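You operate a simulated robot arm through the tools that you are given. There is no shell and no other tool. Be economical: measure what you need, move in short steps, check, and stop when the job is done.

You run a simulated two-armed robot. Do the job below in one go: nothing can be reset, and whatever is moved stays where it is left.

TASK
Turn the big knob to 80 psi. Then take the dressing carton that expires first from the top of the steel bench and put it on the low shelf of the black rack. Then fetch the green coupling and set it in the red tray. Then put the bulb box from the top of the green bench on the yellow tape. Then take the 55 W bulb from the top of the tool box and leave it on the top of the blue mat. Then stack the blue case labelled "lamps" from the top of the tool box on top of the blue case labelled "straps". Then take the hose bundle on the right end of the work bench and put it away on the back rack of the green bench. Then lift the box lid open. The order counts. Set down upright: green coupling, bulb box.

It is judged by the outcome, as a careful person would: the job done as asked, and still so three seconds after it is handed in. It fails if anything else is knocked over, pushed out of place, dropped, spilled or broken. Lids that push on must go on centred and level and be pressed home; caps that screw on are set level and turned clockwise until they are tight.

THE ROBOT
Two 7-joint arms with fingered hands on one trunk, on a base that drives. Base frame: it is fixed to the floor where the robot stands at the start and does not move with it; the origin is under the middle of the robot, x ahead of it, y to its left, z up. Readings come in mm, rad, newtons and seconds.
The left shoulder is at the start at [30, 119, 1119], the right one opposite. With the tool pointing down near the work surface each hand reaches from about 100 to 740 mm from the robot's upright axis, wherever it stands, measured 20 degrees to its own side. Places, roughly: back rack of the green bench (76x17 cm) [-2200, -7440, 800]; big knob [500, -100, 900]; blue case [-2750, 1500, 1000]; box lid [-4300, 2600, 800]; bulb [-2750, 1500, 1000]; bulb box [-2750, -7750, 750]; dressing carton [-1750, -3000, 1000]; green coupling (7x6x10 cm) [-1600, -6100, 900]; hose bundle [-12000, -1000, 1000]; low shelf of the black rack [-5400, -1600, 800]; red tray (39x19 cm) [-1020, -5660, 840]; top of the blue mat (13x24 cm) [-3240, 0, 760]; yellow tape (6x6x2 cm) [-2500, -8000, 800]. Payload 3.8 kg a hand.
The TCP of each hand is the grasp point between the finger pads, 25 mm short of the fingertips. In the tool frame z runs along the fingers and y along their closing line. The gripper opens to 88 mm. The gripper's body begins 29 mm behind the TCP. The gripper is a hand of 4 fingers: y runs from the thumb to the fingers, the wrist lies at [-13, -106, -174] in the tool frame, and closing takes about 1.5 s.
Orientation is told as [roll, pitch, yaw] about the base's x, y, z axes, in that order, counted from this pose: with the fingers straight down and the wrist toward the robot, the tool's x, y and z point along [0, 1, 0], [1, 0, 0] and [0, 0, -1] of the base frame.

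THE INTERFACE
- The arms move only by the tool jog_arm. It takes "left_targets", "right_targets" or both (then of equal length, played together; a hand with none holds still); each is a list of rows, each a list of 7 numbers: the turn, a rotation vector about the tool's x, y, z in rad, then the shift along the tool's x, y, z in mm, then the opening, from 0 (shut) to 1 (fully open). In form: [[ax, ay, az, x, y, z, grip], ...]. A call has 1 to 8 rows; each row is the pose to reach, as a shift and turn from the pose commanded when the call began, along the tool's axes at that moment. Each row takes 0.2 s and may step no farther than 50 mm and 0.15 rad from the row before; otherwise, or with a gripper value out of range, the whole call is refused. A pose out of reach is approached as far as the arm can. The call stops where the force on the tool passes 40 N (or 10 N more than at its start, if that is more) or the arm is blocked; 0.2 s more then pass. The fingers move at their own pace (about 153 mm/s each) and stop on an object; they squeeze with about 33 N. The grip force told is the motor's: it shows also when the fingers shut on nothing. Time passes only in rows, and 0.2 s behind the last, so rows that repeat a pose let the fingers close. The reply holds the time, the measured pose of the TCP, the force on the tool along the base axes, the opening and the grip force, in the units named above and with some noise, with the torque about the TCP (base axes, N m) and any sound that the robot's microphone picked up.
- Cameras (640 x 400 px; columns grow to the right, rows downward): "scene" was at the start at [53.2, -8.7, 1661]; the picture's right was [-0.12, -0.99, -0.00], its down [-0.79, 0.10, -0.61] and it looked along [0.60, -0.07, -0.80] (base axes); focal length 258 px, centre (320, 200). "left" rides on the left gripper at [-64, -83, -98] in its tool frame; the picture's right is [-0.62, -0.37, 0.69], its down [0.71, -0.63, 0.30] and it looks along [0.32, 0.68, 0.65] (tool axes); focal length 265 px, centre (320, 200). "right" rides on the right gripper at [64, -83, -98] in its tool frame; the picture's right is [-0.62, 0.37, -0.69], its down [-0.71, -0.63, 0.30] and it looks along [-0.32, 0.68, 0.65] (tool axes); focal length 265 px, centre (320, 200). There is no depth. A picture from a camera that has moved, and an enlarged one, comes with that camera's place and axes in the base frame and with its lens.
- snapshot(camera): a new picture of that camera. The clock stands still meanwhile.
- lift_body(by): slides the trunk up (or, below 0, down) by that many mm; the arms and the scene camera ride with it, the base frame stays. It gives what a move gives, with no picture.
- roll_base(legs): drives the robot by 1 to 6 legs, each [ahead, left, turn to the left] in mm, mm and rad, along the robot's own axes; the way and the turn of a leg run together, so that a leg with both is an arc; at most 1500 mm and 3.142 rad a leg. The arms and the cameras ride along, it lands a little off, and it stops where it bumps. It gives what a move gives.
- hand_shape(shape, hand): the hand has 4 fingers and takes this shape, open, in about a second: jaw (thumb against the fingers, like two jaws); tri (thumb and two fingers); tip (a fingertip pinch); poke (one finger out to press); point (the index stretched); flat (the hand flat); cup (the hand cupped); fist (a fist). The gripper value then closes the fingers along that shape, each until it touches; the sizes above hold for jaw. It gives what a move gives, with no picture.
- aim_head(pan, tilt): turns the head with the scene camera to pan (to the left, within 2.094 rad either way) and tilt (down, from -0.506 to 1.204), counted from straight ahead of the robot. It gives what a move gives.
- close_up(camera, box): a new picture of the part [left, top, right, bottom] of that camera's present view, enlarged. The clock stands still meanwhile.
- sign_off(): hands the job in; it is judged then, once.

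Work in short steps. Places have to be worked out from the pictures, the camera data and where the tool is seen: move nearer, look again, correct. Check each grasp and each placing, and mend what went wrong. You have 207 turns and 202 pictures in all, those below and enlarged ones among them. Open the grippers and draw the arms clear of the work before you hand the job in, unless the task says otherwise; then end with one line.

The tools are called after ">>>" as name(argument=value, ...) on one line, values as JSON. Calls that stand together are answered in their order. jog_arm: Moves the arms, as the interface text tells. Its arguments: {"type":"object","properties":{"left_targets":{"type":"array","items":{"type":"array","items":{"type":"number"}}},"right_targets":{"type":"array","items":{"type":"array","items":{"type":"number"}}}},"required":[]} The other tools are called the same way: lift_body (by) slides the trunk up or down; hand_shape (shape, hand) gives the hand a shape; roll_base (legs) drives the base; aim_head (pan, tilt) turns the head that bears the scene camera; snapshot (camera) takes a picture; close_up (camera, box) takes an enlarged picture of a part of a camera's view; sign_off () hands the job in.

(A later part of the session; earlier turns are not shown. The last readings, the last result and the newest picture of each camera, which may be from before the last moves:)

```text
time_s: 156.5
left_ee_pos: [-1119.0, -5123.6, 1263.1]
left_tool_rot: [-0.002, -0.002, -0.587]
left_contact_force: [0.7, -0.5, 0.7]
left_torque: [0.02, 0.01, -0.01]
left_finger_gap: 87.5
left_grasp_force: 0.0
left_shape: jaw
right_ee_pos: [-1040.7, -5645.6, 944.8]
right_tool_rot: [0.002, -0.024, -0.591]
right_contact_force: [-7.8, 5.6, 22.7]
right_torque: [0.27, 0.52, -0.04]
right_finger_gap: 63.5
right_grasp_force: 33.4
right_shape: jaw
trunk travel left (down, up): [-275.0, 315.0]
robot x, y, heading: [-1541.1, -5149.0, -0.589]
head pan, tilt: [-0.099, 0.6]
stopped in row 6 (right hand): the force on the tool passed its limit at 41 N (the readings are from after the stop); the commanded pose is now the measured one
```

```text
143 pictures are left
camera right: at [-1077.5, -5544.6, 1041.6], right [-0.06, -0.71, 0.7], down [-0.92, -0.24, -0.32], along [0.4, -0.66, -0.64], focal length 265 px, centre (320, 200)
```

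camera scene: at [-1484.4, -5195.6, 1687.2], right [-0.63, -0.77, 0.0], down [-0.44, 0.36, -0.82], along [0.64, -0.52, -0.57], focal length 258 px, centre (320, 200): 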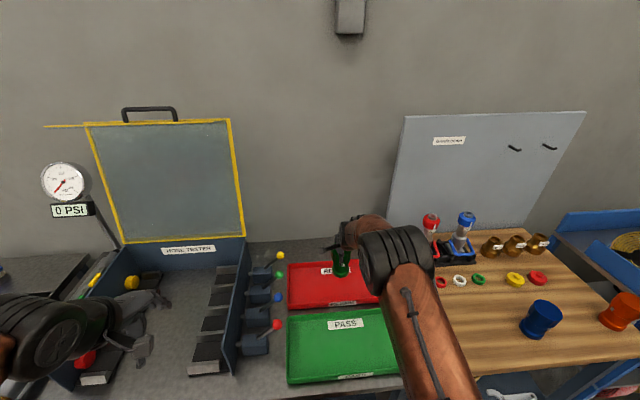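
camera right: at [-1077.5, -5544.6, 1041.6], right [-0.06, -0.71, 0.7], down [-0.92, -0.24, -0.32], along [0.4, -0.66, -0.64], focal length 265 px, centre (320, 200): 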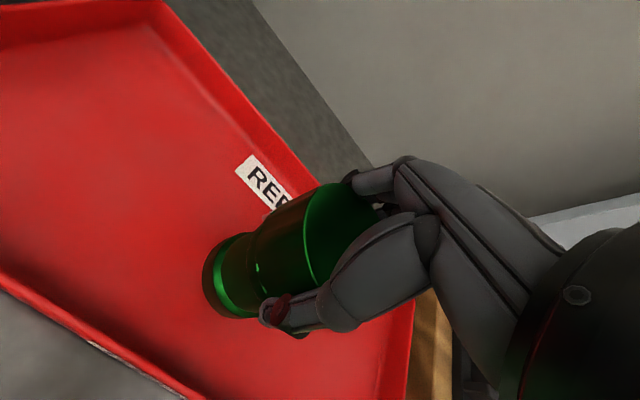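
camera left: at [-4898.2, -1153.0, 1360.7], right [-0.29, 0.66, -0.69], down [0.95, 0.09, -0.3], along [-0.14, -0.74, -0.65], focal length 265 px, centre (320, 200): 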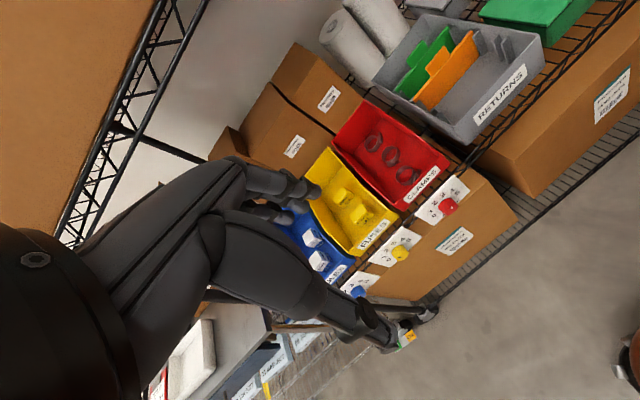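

It has touched down inside the tray. I'll relax the pressure and tilt, release, and rise straight.

>>> jog_arm(right_targets=[[0.02, 0, 0, 0, 0, -2, 0], [0.02, 0, 0, 0, 0, -2, 0], [0.02, 0, 0, 0, 0, -2, 1], [0.02, 0, 0, 0, 0, -2, 1], [0.02, 0, 0, 0, 0, -30, 1], [0.02, 0, 0, 0, 0, -70, 1], [0.02, 0, 0, 0, 0, -115, 1]])

>>> snapshot(camera="right")

>>> close_up(camera="scene", box=[270, 230, 410, 320])

```text
time_s: 158.1
left_ee_pos: [-1118.5, -5125.2, 1262.0]
left_tool_rot: [0.001, -0.001, -0.587]
left_contact_force: [-0.3, 0.6, -0.5]
left_torque: [-0.03, -0.01, 0.01]
left_finger_gap: 87.5
left_grasp_force: 0.2
left_shape: jaw
right_ee_pos: [-1045.7, -5641.8, 1056.3]
right_tool_rot: [0.0, 0.005, -0.592]
right_contact_force: [-0.5, 0.3, 0.0]
right_torque: [0.0, 0.02, 0.0]
right_finger_gap: 87.8
right_grasp_force: 0.0
right_shape: jaw
trunk travel left (down, up): [-275.0, 315.0]
robot x, y, heading: [-1536.3, -5147.3, -0.591]
head pan, tilt: [-0.099, 0.6]
```

```text
142 pictures are left
camera right: at [-1078.6, -5542.9, 1155.1], right [-0.04, -0.72, 0.69], down [-0.92, -0.24, -0.3], along [0.38, -0.65, -0.66], focal length 265 px, centre (320, 200)
```

right: 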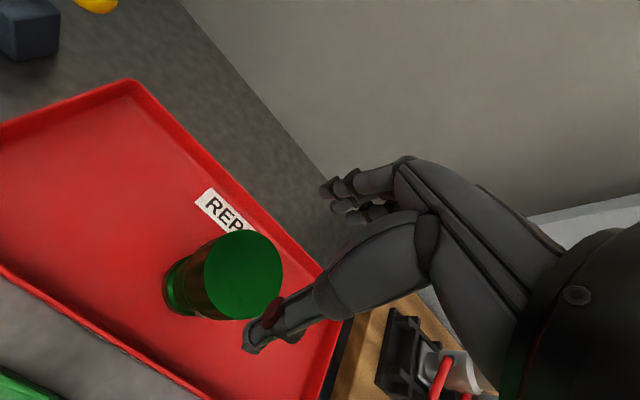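

```text
4.44 times, centred on (340, 275) of scene
camera zoom: at [-1487.5, -5193.5, 1687.4], right [-0.63, -0.77, 0.0], down [-0.44, 0.36, -0.83], along [0.64, -0.52, -0.56], focal length 1146 px, centre (231, -133)
```

zoom: 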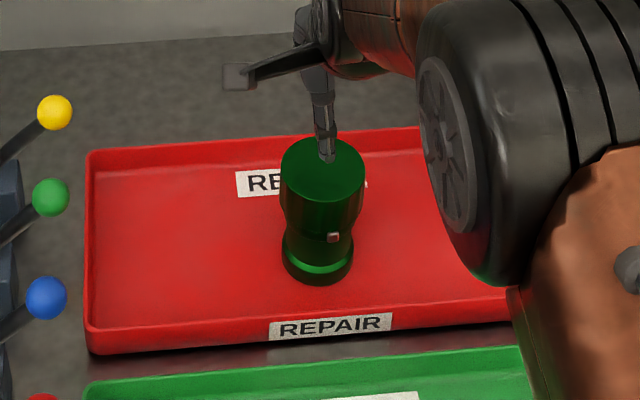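

The coupling stands upright in the red tray. I'll retract, back off and drive right along to the green bench.

>>> jog_arm(right_targets=[[0, 0, 0, 0, -40, -15, 1], [0, 0, 0, 0, -80, -30, 1], [0, 0, 0, 0, -120, -45, 1], [0, 0, 0, 0, -160, -60, 1], [0, 0, 0, 0, -200, -75, 1], [0, 0, 0, 0, -240, -90, 1], [0, 0, 0, 0, -270, -95, 1]])

>>> roll_base(legs=[[-160, 0, 0], [0, -1250, 0], [0, -1250, 0]])

>>> snapshot(camera="scene")

```text
time_s: 159.7
left_ee_pos: [-1117.9, -5124.2, 1261.3]
left_tool_rot: [-0.001, -0.003, -0.586]
left_contact_force: [-0.7, -0.1, 0.7]
left_torque: [-0.03, 0.0, -0.01]
left_finger_gap: 87.7
left_grasp_force: 0.1
left_shape: jaw
right_ee_pos: [-1267.6, -5493.7, 1152.1]
right_tool_rot: [0.001, 0.002, -0.594]
right_contact_force: [-0.7, 0.1, 0.1]
right_torque: [0.0, 0.03, 0.01]
right_finger_gap: 87.9
right_grasp_force: 0.1
right_shape: jaw
trunk travel left (down, up): [-275.0, 315.0]
robot x, y, heading: [-1539.3, -5147.5, -0.583]
head pan, tilt: [-0.099, 0.6]
```

```text
time_s: 172.9
left_ee_pos: [-2656.9, -7114.8, 1261.3]
left_tool_rot: [0.0, 0.0, -0.613]
left_contact_force: [-0.2, -0.3, -0.6]
left_torque: [0.01, 0.01, 0.01]
left_finger_gap: 87.6
left_grasp_force: 0.1
left_shape: jaw
right_ee_pos: [-2816.9, -7481.8, 1152.5]
right_tool_rot: [0.0, 0.004, -0.617]
right_contact_force: [-0.6, -0.6, -0.1]
right_torque: [0.0, 0.01, 0.02]
right_finger_gap: 87.5
right_grasp_force: 0.0
right_shape: jaw
trunk travel left (down, up): [-275.0, 315.0]
robot x, y, heading: [-3077.5, -7126.8, -0.616]
head pan, tilt: [-0.099, 0.6]
```

```text
140 pictures are left
camera scene: at [-3028.8, -7175.2, 1687.3], right [-0.65, -0.76, 0.0], down [-0.43, 0.37, -0.82], along [0.62, -0.54, -0.57], focal length 258 px, centre (320, 200)
```

scene: 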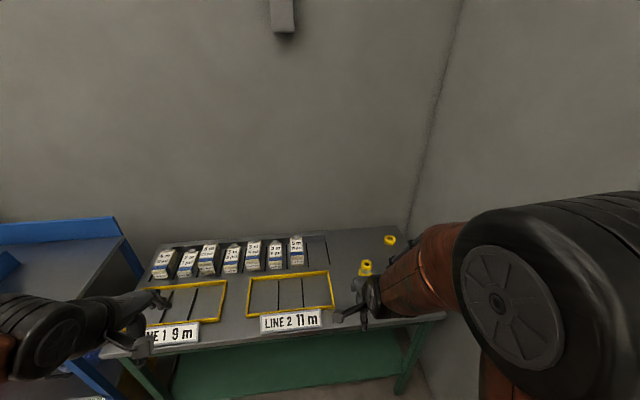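

>>> close_up(camera="scene", box=[130, 220, 330, 345])

>>> close_up(camera="scene", box=[310, 210, 450, 330])

>>> snapshot(camera="right")

```text
3.20 times, centred on (230, 282) of scene
camera zoom: at [-3028.8, -7175.2, 1687.3], right [-0.65, -0.76, 0.0], down [-0.43, 0.37, -0.82], along [0.62, -0.54, -0.57], focal length 825 px, centre (608, -64)
```

zoom: 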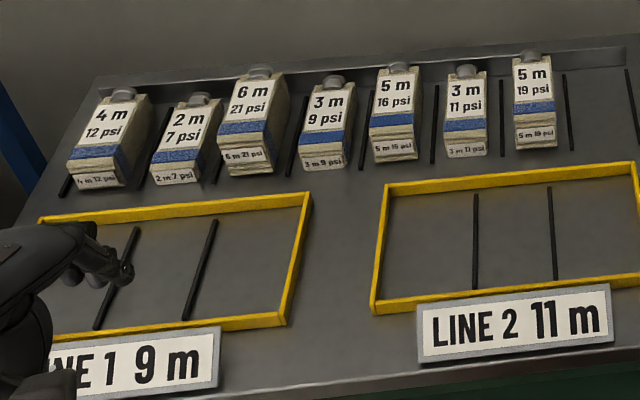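

```text
3.33 times, centred on (380, 270) of scene
camera zoom: at [-3028.8, -7175.2, 1687.3], right [-0.65, -0.76, 0.0], down [-0.43, 0.37, -0.82], along [0.62, -0.54, -0.57], focal length 860 px, centre (120, -33)
```

zoom: 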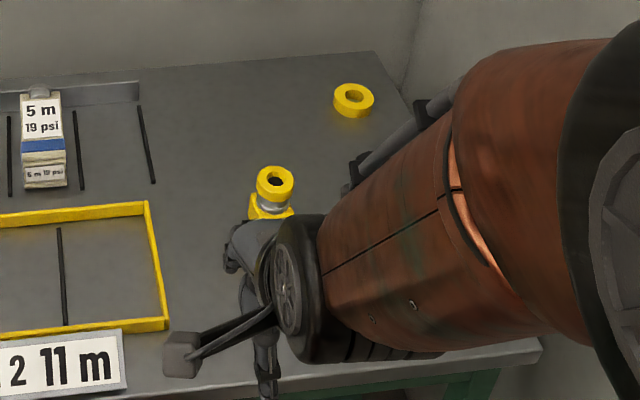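

```text
137 pictures are left
camera right: at [-2848.6, -7381.5, 1250.1], right [-0.06, -0.72, 0.69], down [-0.93, -0.22, -0.3], along [0.37, -0.66, -0.66], focal length 265 px, centre (320, 200)
```

right: 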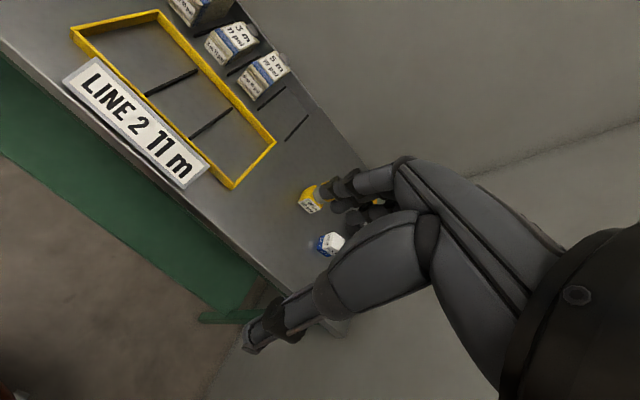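

The bulb box (blue/white) is to the right, half hidden by my hand. I'll shift right 230 mm and raise the right hand for a clear view.

>>> roll_base(legs=[[0, -230, 0]])

>>> jog_arm(right_targets=[[0, 0, 0, 30, -20, -25, 1], [0, 0, 0, 60, -40, -50, 1], [0, 0, 0, 90, -60, -75, 1], [0, 0, 0, 120, -80, -100, 1], [0, 0, 0, 150, -80, -120, 1]])

>>> aim_head(pan=-0.2, tilt=0.7)

>>> snapshot(camera="scene")

>>> snapshot(camera="right")

```text
time_s: 174.6
left_ee_pos: [-2792.5, -7307.0, 1263.3]
left_tool_rot: [0.0, 0.0, -0.613]
left_contact_force: [-0.2, 0.4, 0.0]
left_torque: [0.02, 0.0, -0.01]
left_finger_gap: 87.6
left_grasp_force: 0.1
left_shape: jaw
right_ee_pos: [-2951.5, -7673.3, 1151.7]
right_tool_rot: [0.002, 0.003, -0.62]
right_contact_force: [-1.0, 0.3, 0.7]
right_torque: [0.0, 0.0, -0.02]
right_finger_gap: 87.6
right_grasp_force: 0.1
right_shape: jaw
trunk travel left (down, up): [-275.0, 315.0]
robot x, y, heading: [-3210.5, -7314.2, -0.609]
head pan, tilt: [-0.099, 0.6]
```

```text
time_s: 175.8
left_ee_pos: [-2790.1, -7305.8, 1261.5]
left_tool_rot: [-0.001, 0.001, -0.613]
left_contact_force: [0.3, -0.5, 0.2]
left_torque: [-0.02, 0.01, -0.02]
left_finger_gap: 87.6
left_grasp_force: 0.1
left_shape: jaw
right_ee_pos: [-2929.2, -7514.4, 1273.6]
right_tool_rot: [0.085, 0.051, -0.641]
right_contact_force: [0.1, -0.1, 0.1]
right_torque: [-0.06, 0.03, 0.01]
right_finger_gap: 87.7
right_grasp_force: 0.0
right_shape: jaw
trunk travel left (down, up): [-275.0, 315.0]
robot x, y, heading: [-3211.8, -7319.8, -0.613]
head pan, tilt: [-0.099, 0.6]
```

```text
time_s: 176.5
left_ee_pos: [-2791.5, -7305.3, 1261.9]
left_tool_rot: [0.0, -0.001, -0.614]
left_contact_force: [0.3, 0.0, 0.1]
left_torque: [-0.03, 0.01, 0.01]
left_finger_gap: 87.4
left_grasp_force: 0.0
left_shape: jaw
right_ee_pos: [-2929.5, -7512.6, 1274.7]
right_tool_rot: [0.085, 0.043, -0.638]
right_contact_force: [0.4, 0.1, -0.2]
right_torque: [-0.02, -0.01, 0.02]
right_finger_gap: 87.5
right_grasp_force: 0.0
right_shape: jaw
trunk travel left (down, up): [-275.0, 315.0]
robot x, y, heading: [-3214.5, -7319.2, -0.613]
head pan, tilt: [-0.201, 0.7]
```

```text
136 pictures are left
camera scene: at [-3171.4, -7369.3, 1678.8], right [-0.73, -0.69, 0.0], down [-0.44, 0.47, -0.77], along [0.53, -0.56, -0.64], focal length 258 px, centre (320, 200)
```

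scene: 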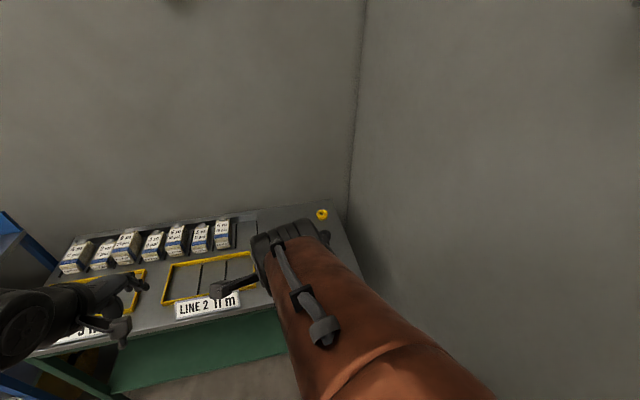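

```text
135 pictures are left
camera right: at [-2961.0, -7420.9, 1381.2], right [-0.08, -0.78, 0.62], down [-0.93, -0.17, -0.34], along [0.37, -0.6, -0.71], focal length 265 px, centre (320, 200)
```

right: 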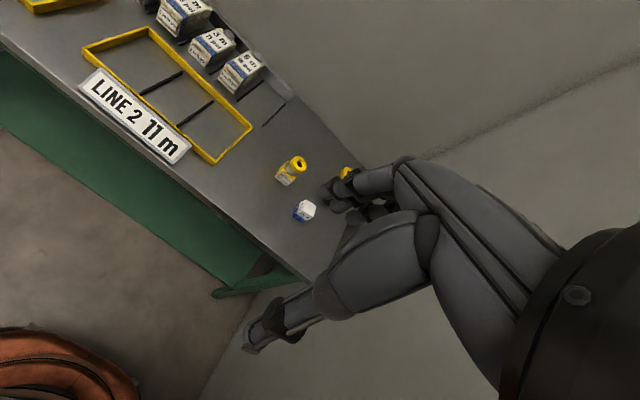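

The bulb box is near (-2718, -7820, ~830) and the tape near (-2548, -8045). I'll go 170 mm nearer and look again.

>>> roll_base(legs=[[170, 0, 0]])

>>> snapshot(camera="right")

>>> snapshot(camera="left")

```text
time_s: 177.9
left_ee_pos: [-2654.8, -7402.2, 1262.3]
left_tool_rot: [-0.002, 0.0, -0.614]
left_contact_force: [-0.6, -0.1, -0.2]
left_torque: [0.0, 0.02, -0.01]
left_finger_gap: 87.4
left_grasp_force: 0.1
left_shape: jaw
right_ee_pos: [-2793.4, -7607.0, 1275.4]
right_tool_rot: [0.087, 0.046, -0.633]
right_contact_force: [0.5, -0.3, 0.2]
right_torque: [0.0, 0.0, -0.01]
right_finger_gap: 87.8
right_grasp_force: 0.0
right_shape: jaw
trunk travel left (down, up): [-275.0, 315.0]
robot x, y, heading: [-3081.6, -7418.0, -0.621]
head pan, tilt: [-0.201, 0.7]
```

```text
134 pictures are left
camera right: at [-2824.6, -7515.8, 1381.3], right [-0.08, -0.78, 0.62], down [-0.93, -0.17, -0.34], along [0.37, -0.6, -0.71], focal length 265 px, centre (320, 200)
```

right: 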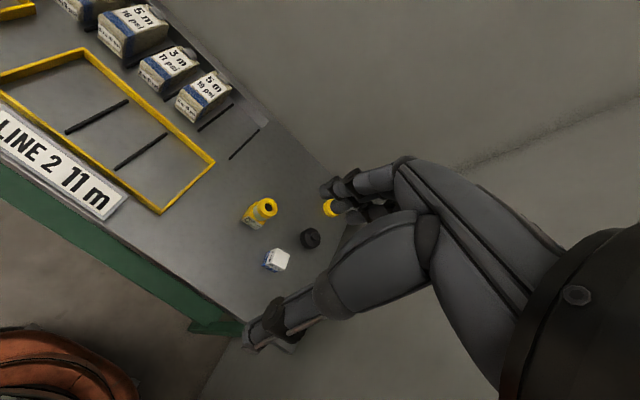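

```text
133 pictures are left
camera left: at [-2759.2, -7406.6, 1360.6], right [-0.66, -0.29, -0.69], down [-0.1, 0.95, -0.3], along [0.75, -0.13, -0.65], focal length 265 px, centre (320, 200)
```

left: 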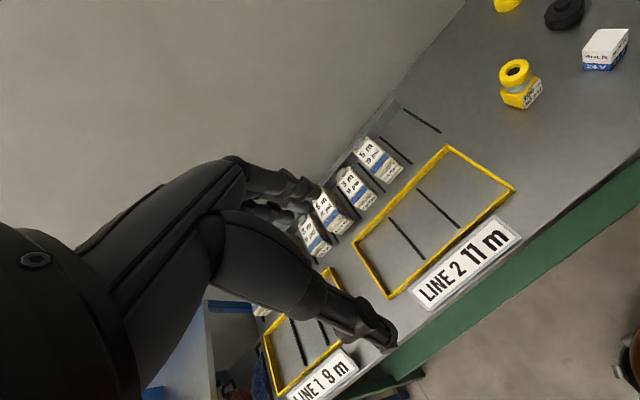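

>>> close_up(camera="left", box=[480, 0, 640, 110])

>>> close_up(camera="right", box=[220, 180, 360, 290])

```text
3.64 times, centred on (560, 55) of left
camera zoom: at [-2759.2, -7406.6, 1360.6], right [-0.66, -0.29, -0.69], down [-0.1, 0.95, -0.3], along [0.75, -0.13, -0.65], focal length 965 px, centre (-553, 727)
```

zoom: 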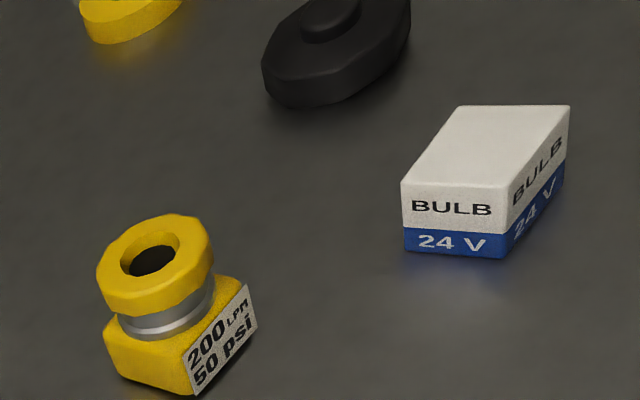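

```text
3.64 times, centred on (290, 235) of right
camera zoom: at [-2824.6, -7515.8, 1381.3], right [-0.08, -0.78, 0.62], down [-0.93, -0.17, -0.34], along [0.37, -0.6, -0.71], focal length 965 px, centre (429, 73)
```

zoom: 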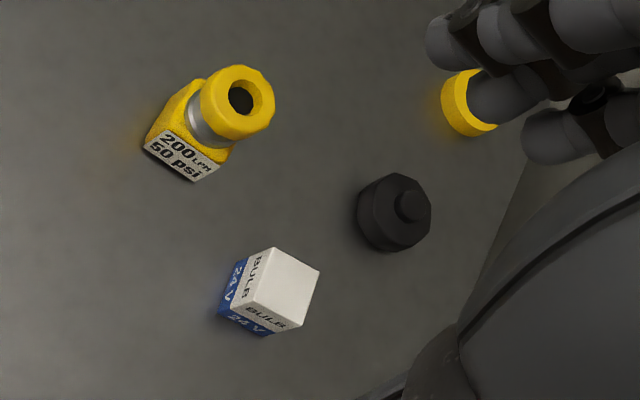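

The box is about 36×40 mm, its top at 848, rotated to yaw ≈ -0.37. I'll level the tool and bring it above the box.

>>> jog_arm(right_targets=[[-0.006, -0.011, -0.03, -17, 24, 35, 1], [-0.012, -0.022, -0.06, -34, 48, 70, 1], [-0.018, -0.033, -0.09, -52, 73, 105, 1], [-0.023, -0.044, -0.13, -69, 97, 140, 1], [-0.029, -0.055, -0.16, -86, 122, 175, 1], [-0.035, -0.066, -0.2, -104, 146, 210, 1], [-0.04, -0.077, -0.23, -121, 170, 245, 1], [-0.046, -0.087, -0.26, -138, 195, 280, 1]])

>>> snapshot(camera="right")

>>> snapshot(camera="scene")

```text
time_s: 179.8
left_ee_pos: [-2654.3, -7402.1, 1261.9]
left_tool_rot: [0.0, 0.0, -0.615]
left_contact_force: [-0.2, 1.0, 0.0]
left_torque: [0.03, -0.05, -0.03]
left_finger_gap: 87.3
left_grasp_force: 0.1
left_shape: jaw
right_ee_pos: [-2712.1, -7806.3, 978.7]
right_tool_rot: [0.004, -0.014, -0.373]
right_contact_force: [-0.5, 0.2, -0.4]
right_torque: [0.01, 0.01, 0.03]
right_finger_gap: 87.7
right_grasp_force: 0.0
right_shape: jaw
trunk travel left (down, up): [-275.0, 315.0]
robot x, y, heading: [-3076.2, -7416.7, -0.616]
head pan, tilt: [-0.201, 0.7]
```

```text
130 pictures are left
camera right: at [-2768.9, -7716.0, 1075.7], right [0.11, -0.71, 0.7], down [-0.84, -0.43, -0.32], along [0.53, -0.55, -0.65], focal length 265 px, centre (320, 200)
```

right: 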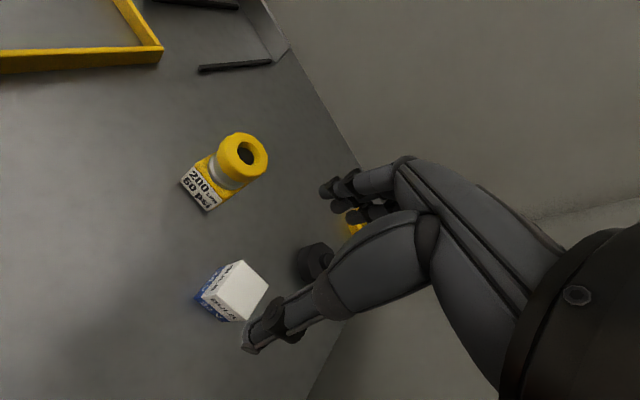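

```text
129 pictures are left
camera scene: at [-3034.8, -7467.1, 1678.6], right [-0.73, -0.69, 0.0], down [-0.44, 0.47, -0.76], along [0.52, -0.56, -0.65], focal length 258 px, centre (320, 200)
```

scene: 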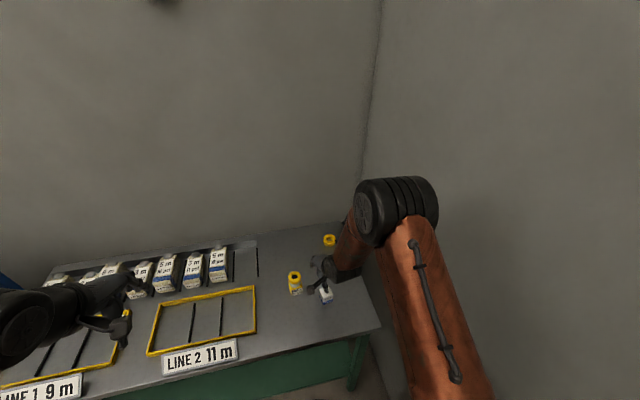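

>>> jog_arm(right_targets=[[0.014, 0, 0, -20, 2, 30, 0.9], [0.014, 0, 0, -27, 3, 65, 0.85], [0.014, 0, 0, -27, 3, 100, 0.85], [0.014, 0, 0, -27, 3, 125, 0.85], [0.014, 0, 0, -27, 3, 137, 0.85]])

>>> snapshot(camera="right")

```text
time_s: 180.9
left_ee_pos: [-2655.7, -7401.1, 1263.1]
left_tool_rot: [0.001, 0.001, -0.613]
left_contact_force: [-0.3, 0.0, 0.1]
left_torque: [-0.01, -0.01, -0.01]
left_finger_gap: 87.4
left_grasp_force: 0.2
left_shape: jaw
right_ee_pos: [-2718.6, -7830.3, 838.4]
right_tool_rot: [0.003, 0.0, -0.376]
right_contact_force: [-0.3, 0.8, 0.1]
right_torque: [-0.03, 0.0, 0.01]
right_finger_gap: 74.9
right_grasp_force: 0.1
right_shape: jaw
trunk travel left (down, up): [-275.0, 315.0]
robot x, y, heading: [-3076.5, -7412.3, -0.613]
head pan, tilt: [-0.201, 0.7]
```

```text
128 pictures are left
camera right: at [-2774.0, -7741.3, 936.6], right [0.11, -0.71, 0.69], down [-0.85, -0.43, -0.31], along [0.52, -0.55, -0.65], focal length 265 px, centre (320, 200)
```

right: 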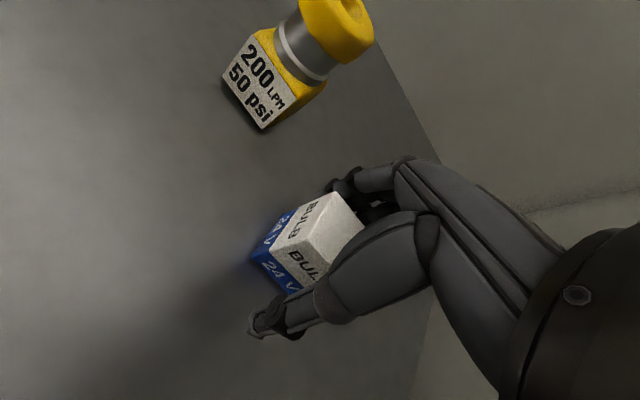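

The box is between the fingers; I'll close and lift.

>>> jog_arm(right_targets=[[0, 0, 0, 0, 0, 0, 0], [0, 0, 0, 0, 0, 0, 0], [0, 0, 0, 0, 0, 0, 0], [0, 0, 0, 0, 0, 0, 0], [0, 0, 0, 0, 0, -30, 0], [0, 0, 0, 0, 0, -60, 0], [0, 0, 0, 0, 0, -100, 0]])

>>> snapshot(camera="right")

>>> snapshot(camera="left")

```text
time_s: 182.6
left_ee_pos: [-2655.7, -7400.9, 1261.7]
left_tool_rot: [0.001, 0.0, -0.613]
left_contact_force: [-1.0, -0.2, -0.1]
left_torque: [-0.01, 0.01, 0.0]
left_finger_gap: 87.4
left_grasp_force: 0.1
left_shape: jaw
right_ee_pos: [-2720.0, -7832.4, 940.9]
right_tool_rot: [0.003, 0.001, -0.376]
right_contact_force: [0.2, -0.1, -0.5]
right_torque: [0.03, -0.02, 0.0]
right_finger_gap: 31.9
right_grasp_force: 32.1
right_shape: jaw
trunk travel left (down, up): [-275.0, 315.0]
robot x, y, heading: [-3075.5, -7415.9, -0.614]
head pan, tilt: [-0.201, 0.7]
```

```text
127 pictures are left
camera right: at [-2775.1, -7742.9, 1039.1], right [0.11, -0.71, 0.69], down [-0.85, -0.43, -0.31], along [0.52, -0.55, -0.65], focal length 265 px, centre (320, 200)
```

right: 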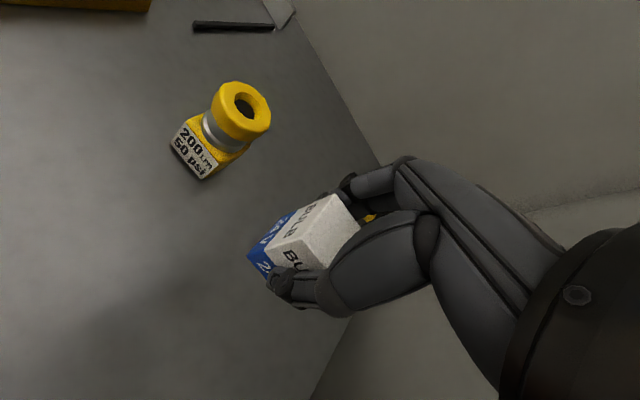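

```text
126 pictures are left
camera left: at [-2760.6, -7405.3, 1360.9], right [-0.66, -0.3, -0.69], down [-0.1, 0.95, -0.31], along [0.75, -0.13, -0.65], focal length 265 px, centre (320, 200)
```

left: 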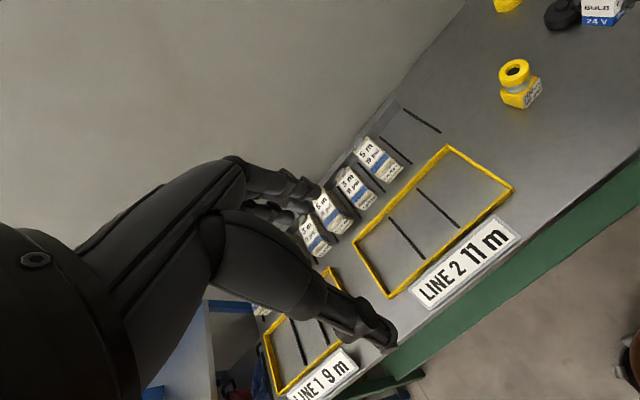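

The box is held upright. I'll shift the base 80 mm ahead and 60 mm right so the tape is in reach.

>>> roll_base(legs=[[80, -60, 0]])

>>> snapshot(camera="scene")

>>> snapshot(camera="left")

```text
time_s: 183.7
left_ee_pos: [-2623.5, -7495.4, 1261.7]
left_tool_rot: [0.002, 0.001, -0.612]
left_contact_force: [-0.3, 0.7, 0.3]
left_torque: [0.05, 0.0, 0.02]
left_finger_gap: 87.4
left_grasp_force: 0.0
left_shape: jaw
right_ee_pos: [-2687.1, -7927.3, 938.7]
right_tool_rot: [0.004, 0.003, -0.377]
right_contact_force: [0.4, -0.5, -0.6]
right_torque: [0.02, -0.03, 0.0]
right_finger_gap: 32.1
right_grasp_force: 33.2
right_shape: jaw
trunk travel left (down, up): [-275.0, 315.0]
robot x, y, heading: [-3044.1, -7508.7, -0.614]
head pan, tilt: [-0.201, 0.7]
```

```text
125 pictures are left
camera scene: at [-3004.0, -7561.1, 1678.6], right [-0.73, -0.69, 0.0], down [-0.44, 0.47, -0.76], along [0.53, -0.56, -0.65], focal length 258 px, centre (320, 200)
```

scene: 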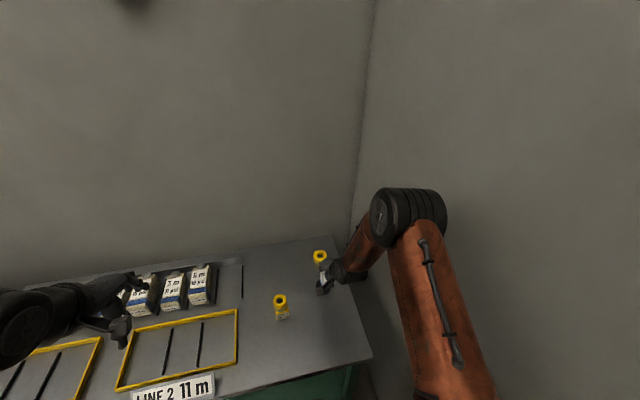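

```text
124 pictures are left
camera left: at [-2728.8, -7501.1, 1360.7], right [-0.66, -0.3, -0.69], down [-0.1, 0.95, -0.3], along [0.75, -0.13, -0.65], focal length 265 px, centre (320, 200)
```

left: 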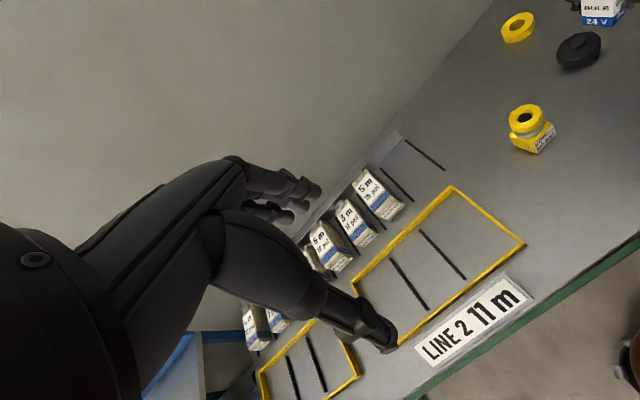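

>>> close_up(camera="scene", box=[280, 230, 360, 300])

>>> close_up(camera="left", box=[480, 0, 580, 80])

```text
5.71 times, centred on (320, 265) of scene
camera zoom: at [-3004.0, -7561.1, 1678.6], right [-0.73, -0.69, 0.0], down [-0.44, 0.47, -0.76], along [0.53, -0.56, -0.65], focal length 1474 px, centre (320, -171)
```

zoom: 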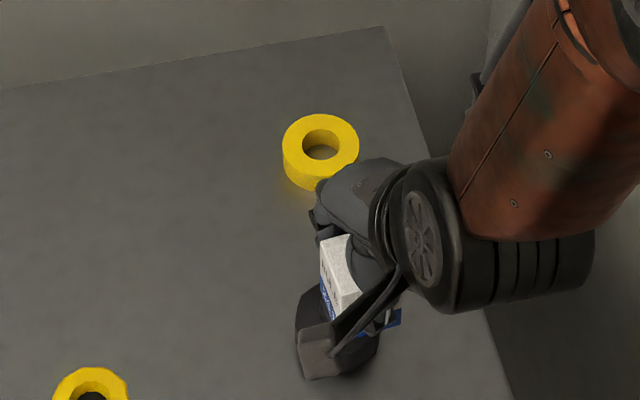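

```text
5.00 times, centred on (530, 40) of left
camera zoom: at [-2728.8, -7501.1, 1360.7], right [-0.66, -0.3, -0.69], down [-0.1, 0.95, -0.3], along [0.75, -0.13, -0.65], focal length 1327 px, centre (-730, 1000)
```

zoom: 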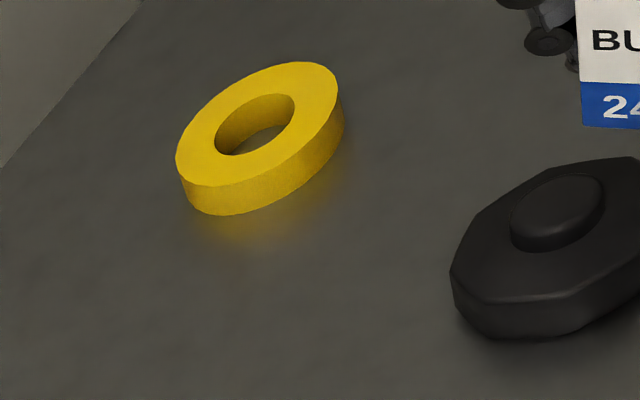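

The tape's top centre triangulates to (-2552, -8037, ~832). I'll move the box above it.

>>> jog_arm(right_targets=[[0, 0, 0, -13, 41, 0, 0], [0, 0, 0, -26, 83, 0, 0], [0, 0, 0, -39, 125, 0, 0], [0, 0, 0, -53, 166, 0, 0]])

>>> close_up(camera="scene", box=[270, 200, 390, 300])

>>> snapshot(camera="right")

>>> close_up(camera="left", box=[440, 0, 600, 100])

```text
time_s: 184.7
left_ee_pos: [-2623.3, -7495.8, 1262.4]
left_tool_rot: [0.0, 0.001, -0.614]
left_contact_force: [0.3, 0.6, -0.4]
left_torque: [0.01, -0.03, 0.0]
left_finger_gap: 87.4
left_grasp_force: 0.0
left_shape: jaw
right_ee_pos: [-2552.2, -8037.6, 938.1]
right_tool_rot: [0.004, 0.003, -0.374]
right_contact_force: [-0.6, -0.5, -0.3]
right_torque: [-0.01, -0.01, 0.01]
right_finger_gap: 31.5
right_grasp_force: 33.3
right_shape: jaw
trunk travel left (down, up): [-275.0, 315.0]
robot x, y, heading: [-3043.2, -7511.5, -0.61]
head pan, tilt: [-0.201, 0.7]
```

```text
4.00 times, centred on (330, 250) of scene
camera zoom: at [-3003.5, -7560.6, 1678.6], right [-0.73, -0.69, 0.0], down [-0.44, 0.47, -0.76], along [0.53, -0.56, -0.65], focal length 1032 px, centre (280, 0)
```

zoom: 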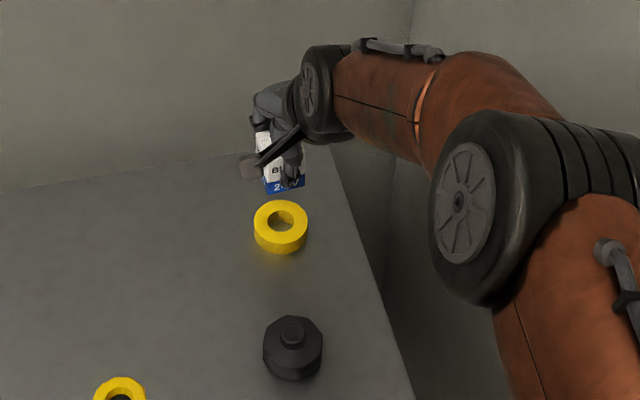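

```text
120 pictures are left
camera right: at [-2607.2, -7948.1, 1037.3], right [0.12, -0.71, 0.69], down [-0.85, -0.43, -0.3], along [0.52, -0.55, -0.66], focal length 265 px, centre (320, 200)
```

right: 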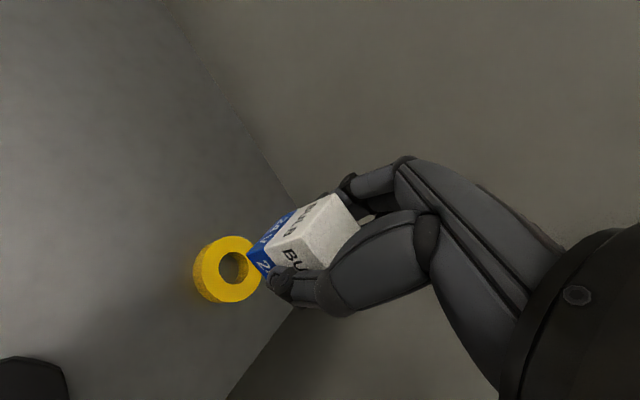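

```text
4.00 times, centred on (520, 50) of left
camera zoom: at [-2728.4, -7500.8, 1360.6], right [-0.66, -0.3, -0.69], down [-0.1, 0.95, -0.3], along [0.75, -0.13, -0.65], focal length 1062 px, centre (-480, 800)
```

zoom: 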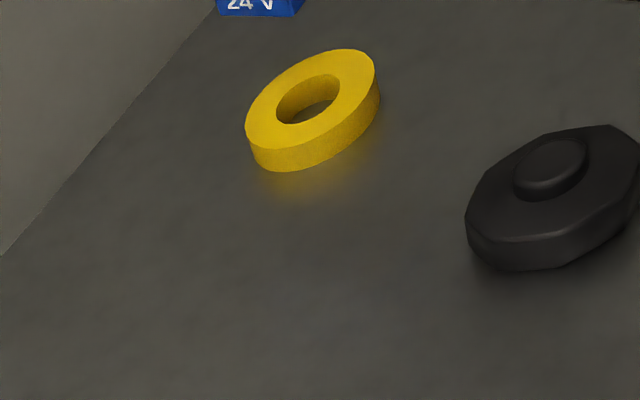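

Directly above the tape. Lowering to contact.

>>> jog_arm(right_targets=[[0, 0, 0, 0, 0, 35, 0], [0, 0, 0, 0, 0, 60, 0], [0, 0, 0, 0, 0, 67, 0], [0, 0, 0, 0, 0, 70, 0], [0, 0, 0, 0, 0, 73, 0]])

>>> snapshot(camera="right")

>>> close_up(camera="left", box=[440, 0, 600, 100])

```text
time_s: 185.9
left_ee_pos: [-2623.5, -7495.5, 1261.9]
left_tool_rot: [0.001, -0.001, -0.613]
left_contact_force: [0.2, 0.1, 0.0]
left_torque: [0.0, 0.0, 0.02]
left_finger_gap: 87.8
left_grasp_force: 0.0
left_shape: jaw
right_ee_pos: [-2551.2, -8036.9, 866.6]
right_tool_rot: [0.003, 0.001, -0.376]
right_contact_force: [-0.2, -0.5, 0.4]
right_torque: [-0.01, 0.01, -0.01]
right_finger_gap: 31.5
right_grasp_force: 33.0
right_shape: jaw
trunk travel left (down, up): [-275.0, 315.0]
robot x, y, heading: [-3047.6, -7511.7, -0.611]
head pan, tilt: [-0.201, 0.7]
```

```text
118 pictures are left
camera right: at [-2608.4, -7947.6, 965.0], right [0.12, -0.71, 0.69], down [-0.85, -0.43, -0.31], along [0.52, -0.55, -0.66], focal length 265 px, centre (320, 200)
```

right: 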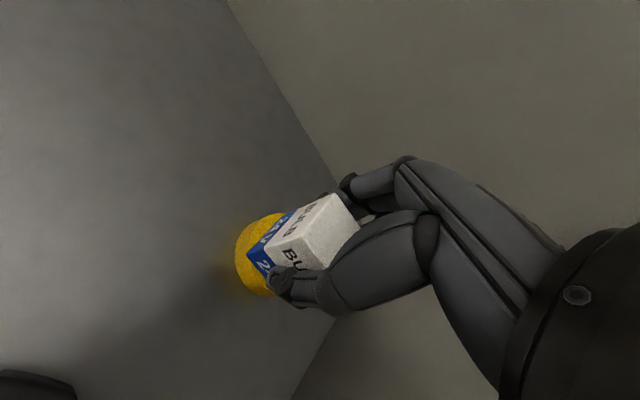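

```text
4.00 times, centred on (520, 50) of left
camera zoom: at [-2729.2, -7499.9, 1360.8], right [-0.66, -0.3, -0.69], down [-0.1, 0.95, -0.3], along [0.75, -0.13, -0.65], focal length 1062 px, centre (-480, 800)
```

zoom: 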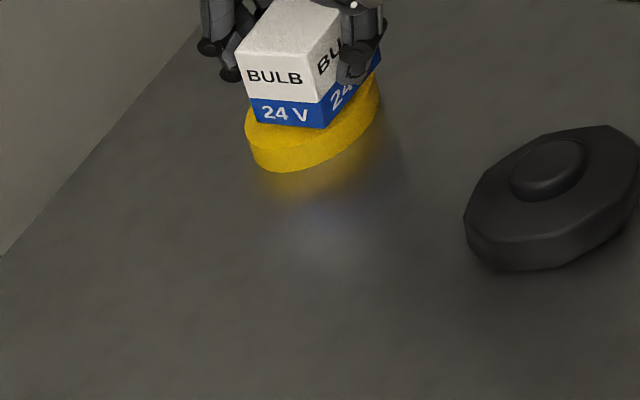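

>>> jog_arm(right_targets=[[0, 0, 0, 0, 0, 2, 0], [0, 0, 0, 0, 0, 4, 0], [0, 0, 0, 0, 0, 6, 0], [0, 0, 0, 0, 0, 8, 0]])

>>> close_up(camera="left", box=[440, 0, 600, 100])

```text
time_s: 186.9
left_ee_pos: [-2624.4, -7495.3, 1262.2]
left_tool_rot: [0.001, 0.001, -0.613]
left_contact_force: [0.0, 0.3, -0.3]
left_torque: [0.04, -0.02, -0.01]
left_finger_gap: 87.6
left_grasp_force: 0.0
left_shape: jaw
right_ee_pos: [-2553.9, -8036.4, 858.8]
right_tool_rot: [0.002, 0.002, -0.374]
right_contact_force: [-0.2, 0.1, -0.2]
right_torque: [-0.01, 0.0, 0.0]
right_finger_gap: 31.6
right_grasp_force: 33.0
right_shape: jaw
trunk travel left (down, up): [-275.0, 315.0]
robot x, y, heading: [-3047.2, -7508.5, -0.613]
head pan, tilt: [-0.201, 0.7]
```

```text
4.00 times, centred on (520, 50) of left
camera zoom: at [-2729.1, -7500.0, 1360.8], right [-0.66, -0.3, -0.69], down [-0.1, 0.95, -0.3], along [0.75, -0.13, -0.65], focal length 1062 px, centre (-480, 800)
```

zoom: 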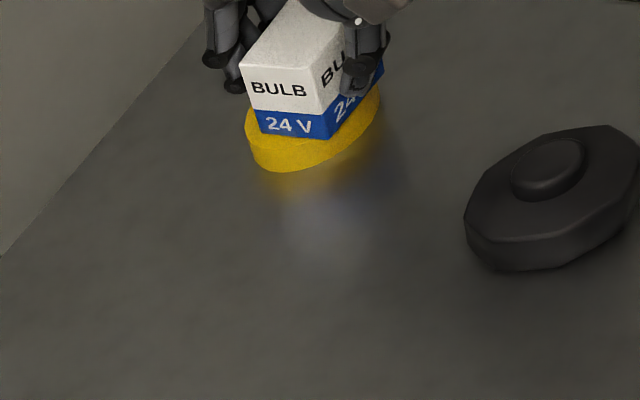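

>>> jog_arm(right_targets=[[0, 0, 0, 0, 0, 2, 0], [0, 0, 0, 0, 0, 4, 0], [0, 0, 0, 0, 0, 6, 0], [0, 0, 0, 0, 0, 8, 0]])

>>> close_up(camera="left", box=[440, 0, 600, 100])

```text
time_s: 187.9
left_ee_pos: [-2625.9, -7493.6, 1263.3]
left_tool_rot: [0.001, -0.002, -0.612]
left_contact_force: [1.0, 0.2, 0.1]
left_torque: [0.02, -0.03, 0.02]
left_finger_gap: 87.8
left_grasp_force: 0.0
left_shape: jaw
right_ee_pos: [-2553.9, -8036.7, 854.4]
right_tool_rot: [0.002, -0.005, -0.375]
right_contact_force: [2.1, -0.7, 14.3]
right_torque: [-0.03, -0.07, 0.03]
right_finger_gap: 32.8
right_grasp_force: 33.0
right_shape: jaw
trunk travel left (down, up): [-275.0, 315.0]
robot x, y, heading: [-3046.5, -7508.6, -0.61]
head pan, tilt: [-0.201, 0.7]
```

```text
4.00 times, centred on (520, 50) of left
camera zoom: at [-2730.0, -7498.5, 1361.2], right [-0.66, -0.3, -0.69], down [-0.1, 0.95, -0.31], along [0.75, -0.13, -0.65], focal length 1062 px, centre (-480, 800)
```

zoom: 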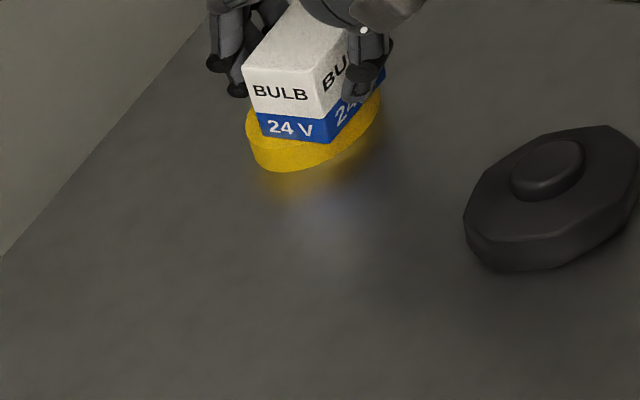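

Contact at 14 N, with the box seated centred on the tape. I'll release and rise straight.

>>> jog_arm(right_targets=[[0, 0, 0, 0, 0, -2, 0], [0, 0, 0, 0, 0, -2, 0.6], [0, 0, 0, 0, 0, -2, 0.8], [0, 0, 0, 0, 0, -2, 0.8], [0, 0, 0, 0, 0, -30, 0.8], [0, 0, 0, 0, 0, -70, 0.8], [0, 0, 0, 0, 0, -110, 0.8], [0, 0, 0, 0, -40, -130, 1]])

>>> close_up(camera="left", box=[440, 0, 600, 100])

```text
time_s: 189.7
left_ee_pos: [-2626.5, -7494.4, 1262.7]
left_tool_rot: [-0.001, -0.001, -0.612]
left_contact_force: [0.0, 0.4, -0.6]
left_torque: [-0.01, -0.02, -0.01]
left_finger_gap: 87.6
left_grasp_force: 0.1
left_shape: jaw
right_ee_pos: [-2592.5, -8022.6, 982.6]
right_tool_rot: [0.005, -0.003, -0.374]
right_contact_force: [0.1, 0.3, -0.4]
right_torque: [-0.02, 0.03, -0.02]
right_finger_gap: 87.6
right_grasp_force: 0.1
right_shape: jaw
trunk travel left (down, up): [-275.0, 315.0]
robot x, y, heading: [-3046.7, -7510.2, -0.613]
head pan, tilt: [-0.201, 0.7]
```

```text
4.00 times, centred on (520, 50) of left
camera zoom: at [-2730.9, -7499.3, 1361.2], right [-0.66, -0.3, -0.69], down [-0.1, 0.95, -0.31], along [0.75, -0.13, -0.65], focal length 1062 px, centre (-480, 800)
```

zoom: 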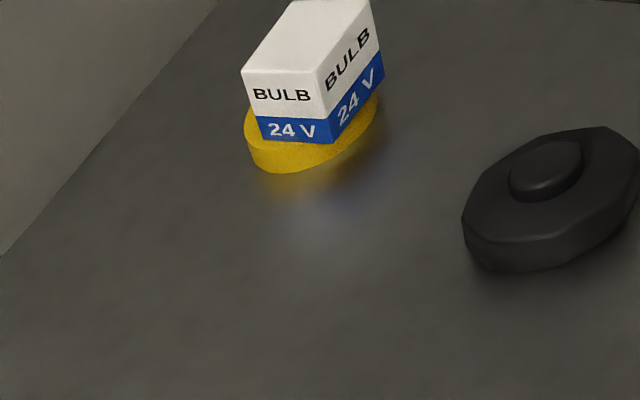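

The bulb box stands on the tape. I'll retract the arm and drive back up the aisle toward the truck.

>>> jog_arm(right_targets=[[0, 0, 0.03, 0, -35, -25, 1], [0, 0, 0.06, 0, -70, -50, 1], [0, 0, 0.09, 0, -105, -75, 1], [0, 0, 0.12, 0, -140, -100, 1], [0, 0, 0.15, 0, -175, -125, 1], [0, 0, 0.18, 0, -210, -150, 1], [0, 0, 0.21, 0, -245, -170, 1]])

>>> roll_base(legs=[[-1500, 0, 0], [-740, 0, 0], [0, 0, 1.566], [1500, 0, 0], [1300, 0, 0]])

```text
time_s: 191.3
left_ee_pos: [-2626.6, -7494.1, 1263.4]
left_tool_rot: [0.001, -0.002, -0.613]
left_contact_force: [-0.4, -0.5, 0.1]
left_torque: [-0.05, -0.02, 0.0]
left_finger_gap: 87.6
left_grasp_force: 0.0
left_shape: jaw
right_ee_pos: [-2819.1, -7931.7, 1151.6]
right_tool_rot: [0.003, 0.001, -0.587]
right_contact_force: [-0.4, 0.4, -0.4]
right_torque: [-0.04, -0.01, -0.03]
right_finger_gap: 87.7
right_grasp_force: 0.1
right_shape: jaw
trunk travel left (down, up): [-275.0, 315.0]
robot x, y, heading: [-3045.9, -7510.3, -0.614]
head pan, tilt: [-0.201, 0.7]
```

```text
time_s: 208.5
left_ee_pos: [-4788.8, -5589.6, 1252.1]
left_tool_rot: [-0.024, -0.012, 0.991]
left_contact_force: [-0.4, 0.9, 2.1]
left_torque: [-0.07, -0.09, -0.02]
left_finger_gap: 87.9
left_grasp_force: 0.1
left_shape: jaw
right_ee_pos: [-4400.8, -5724.5, 1146.4]
right_tool_rot: [-0.046, -0.002, 1.063]
right_contact_force: [-2.2, 1.8, -0.5]
right_torque: [-0.15, -0.14, -0.03]
right_finger_gap: 88.1
right_grasp_force: 0.0
right_shape: jaw
trunk travel left (down, up): [-275.0, 315.0]
robot x, y, heading: [-4776.2, -6028.1, 1.031]
head pan, tilt: [-0.201, 0.7]
stopped in leg 4: the robot was blocked; the commanded pose is now the measured one
```

The left elbow touched the doorway wall and the base stopped gently. I'll strafe right 300 mm and continue straight up the aisle.

>>> roll_base(legs=[[0, -310, 0], [1500, 0, 0], [1500, 0, 0], [900, 0, 0]])

>>> aim_head(pan=0.6, tilt=0.35)

>>> snapshot(camera="scene")

```text
time_s: 209.2
left_ee_pos: [-4729.4, -5522.3, 1231.8]
left_tool_rot: [-0.074, 0.016, 0.94]
left_contact_force: [-8.6, 4.7, 0.6]
left_torque: [-0.35, -0.51, -0.13]
left_finger_gap: 88.3
left_grasp_force: 0.0
left_shape: jaw
right_ee_pos: [-4345.4, -5697.5, 1138.3]
right_tool_rot: [-0.089, 0.024, 0.971]
right_contact_force: [-0.1, 0.2, 0.7]
right_torque: [0.09, -0.04, 0.06]
right_finger_gap: 87.9
right_grasp_force: 0.0
right_shape: jaw
trunk travel left (down, up): [-275.0, 315.0]
robot x, y, heading: [-4731.7, -6006.2, 0.939]
head pan, tilt: [-0.201, 0.7]
stopped in leg 1: the robot was blocked; the commanded pose is now the measured one
```

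```text
time_s: 210.3
left_ee_pos: [-4741.1, -5537.3, 1235.3]
left_tool_rot: [-0.06, 0.011, 0.96]
left_contact_force: [0.3, 0.3, 0.5]
left_torque: [0.01, -0.02, -0.01]
left_finger_gap: 88.1
left_grasp_force: 0.1
left_shape: jaw
right_ee_pos: [-4348.1, -5710.9, 1138.5]
right_tool_rot: [-0.073, 0.017, 0.979]
right_contact_force: [0.1, -0.7, 0.0]
right_torque: [-0.01, 0.03, -0.01]
right_finger_gap: 87.9
right_grasp_force: 0.1
right_shape: jaw
trunk travel left (down, up): [-275.0, 315.0]
robot x, y, heading: [-4743.1, -6013.6, 0.949]
head pan, tilt: [0.6, 0.351]
```

```text
113 pictures are left
camera scene: at [-4730.3, -5965.4, 1710.8], right [1.0, -0.02, -0.01], down [-0.02, -0.33, -0.94], along [0.02, 0.94, -0.33], focal length 258 px, centre (320, 200)
```

scene: 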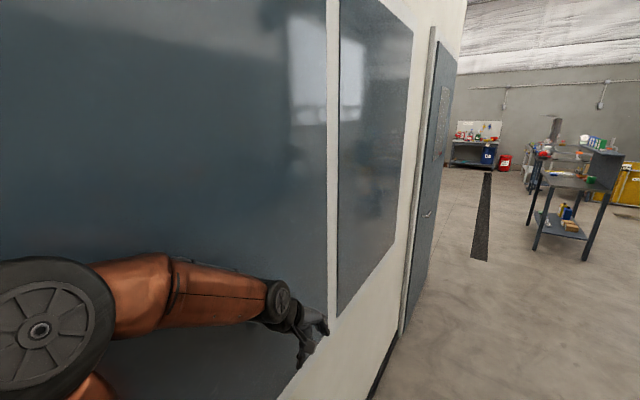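

The left elbow is resting on the window wall. I'll tuck the left hand inward, then strafe right in a small step.

>>> jog_arm(left_targets=[[0, 0, 0, -30, 0, 0, 1], [0, 0, 0, -60, 0, 0, 1], [0, 0, 0, -90, 0, 0, 1], [0, 0, 0, -120, 0, 0, 1], [0, 0, 0, -150, 0, 0, 1]])

>>> roll_base(legs=[[0, -150, 0]])

>>> snapshot(camera="scene")

```text
time_s: 211.5
left_ee_pos: [-4635.0, -5610.9, 1240.6]
left_tool_rot: [-0.073, 0.02, 0.967]
left_contact_force: [0.0, 0.3, -0.2]
left_torque: [-0.04, 0.0, -0.01]
left_finger_gap: 87.7
left_grasp_force: 0.0
left_shape: jaw
right_ee_pos: [-4366.5, -5693.0, 1137.5]
right_tool_rot: [-0.085, 0.022, 0.995]
right_contact_force: [0.0, 0.2, 0.4]
right_torque: [0.02, 0.03, 0.01]
right_finger_gap: 87.8
right_grasp_force: 0.1
right_shape: jaw
trunk travel left (down, up): [-275.0, 315.0]
robot x, y, heading: [-4746.1, -6016.4, 0.963]
head pan, tilt: [0.6, 0.351]
```

```text
time_s: 212.9
left_ee_pos: [-4516.5, -5689.1, 1238.8]
left_tool_rot: [-0.082, 0.02, 0.968]
left_contact_force: [0.7, -1.1, 0.2]
left_torque: [0.02, 0.0, -0.02]
left_finger_gap: 87.9
left_grasp_force: 0.0
left_shape: jaw
right_ee_pos: [-4248.1, -5773.3, 1137.4]
right_tool_rot: [-0.092, 0.024, 0.996]
right_contact_force: [1.3, -0.3, 1.3]
right_torque: [0.02, 0.01, 0.03]
right_finger_gap: 88.4
right_grasp_force: 0.0
right_shape: jaw
trunk travel left (down, up): [-275.0, 315.0]
robot x, y, heading: [-4621.4, -6098.3, 0.96]
head pan, tilt: [0.6, 0.351]
```

```text
112 pictures are left
camera scene: at [-4632.8, -6024.0, 1710.1], right [1.0, -0.01, 0.0], down [0.0, -0.34, -0.94], along [0.01, 0.94, -0.34], focal length 258 px, centre (320, 200)
```

scene: 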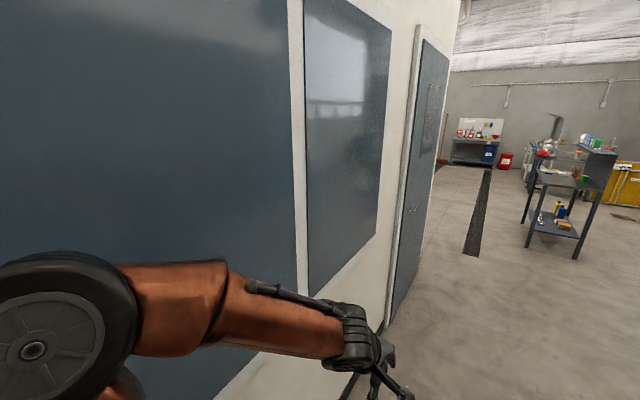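

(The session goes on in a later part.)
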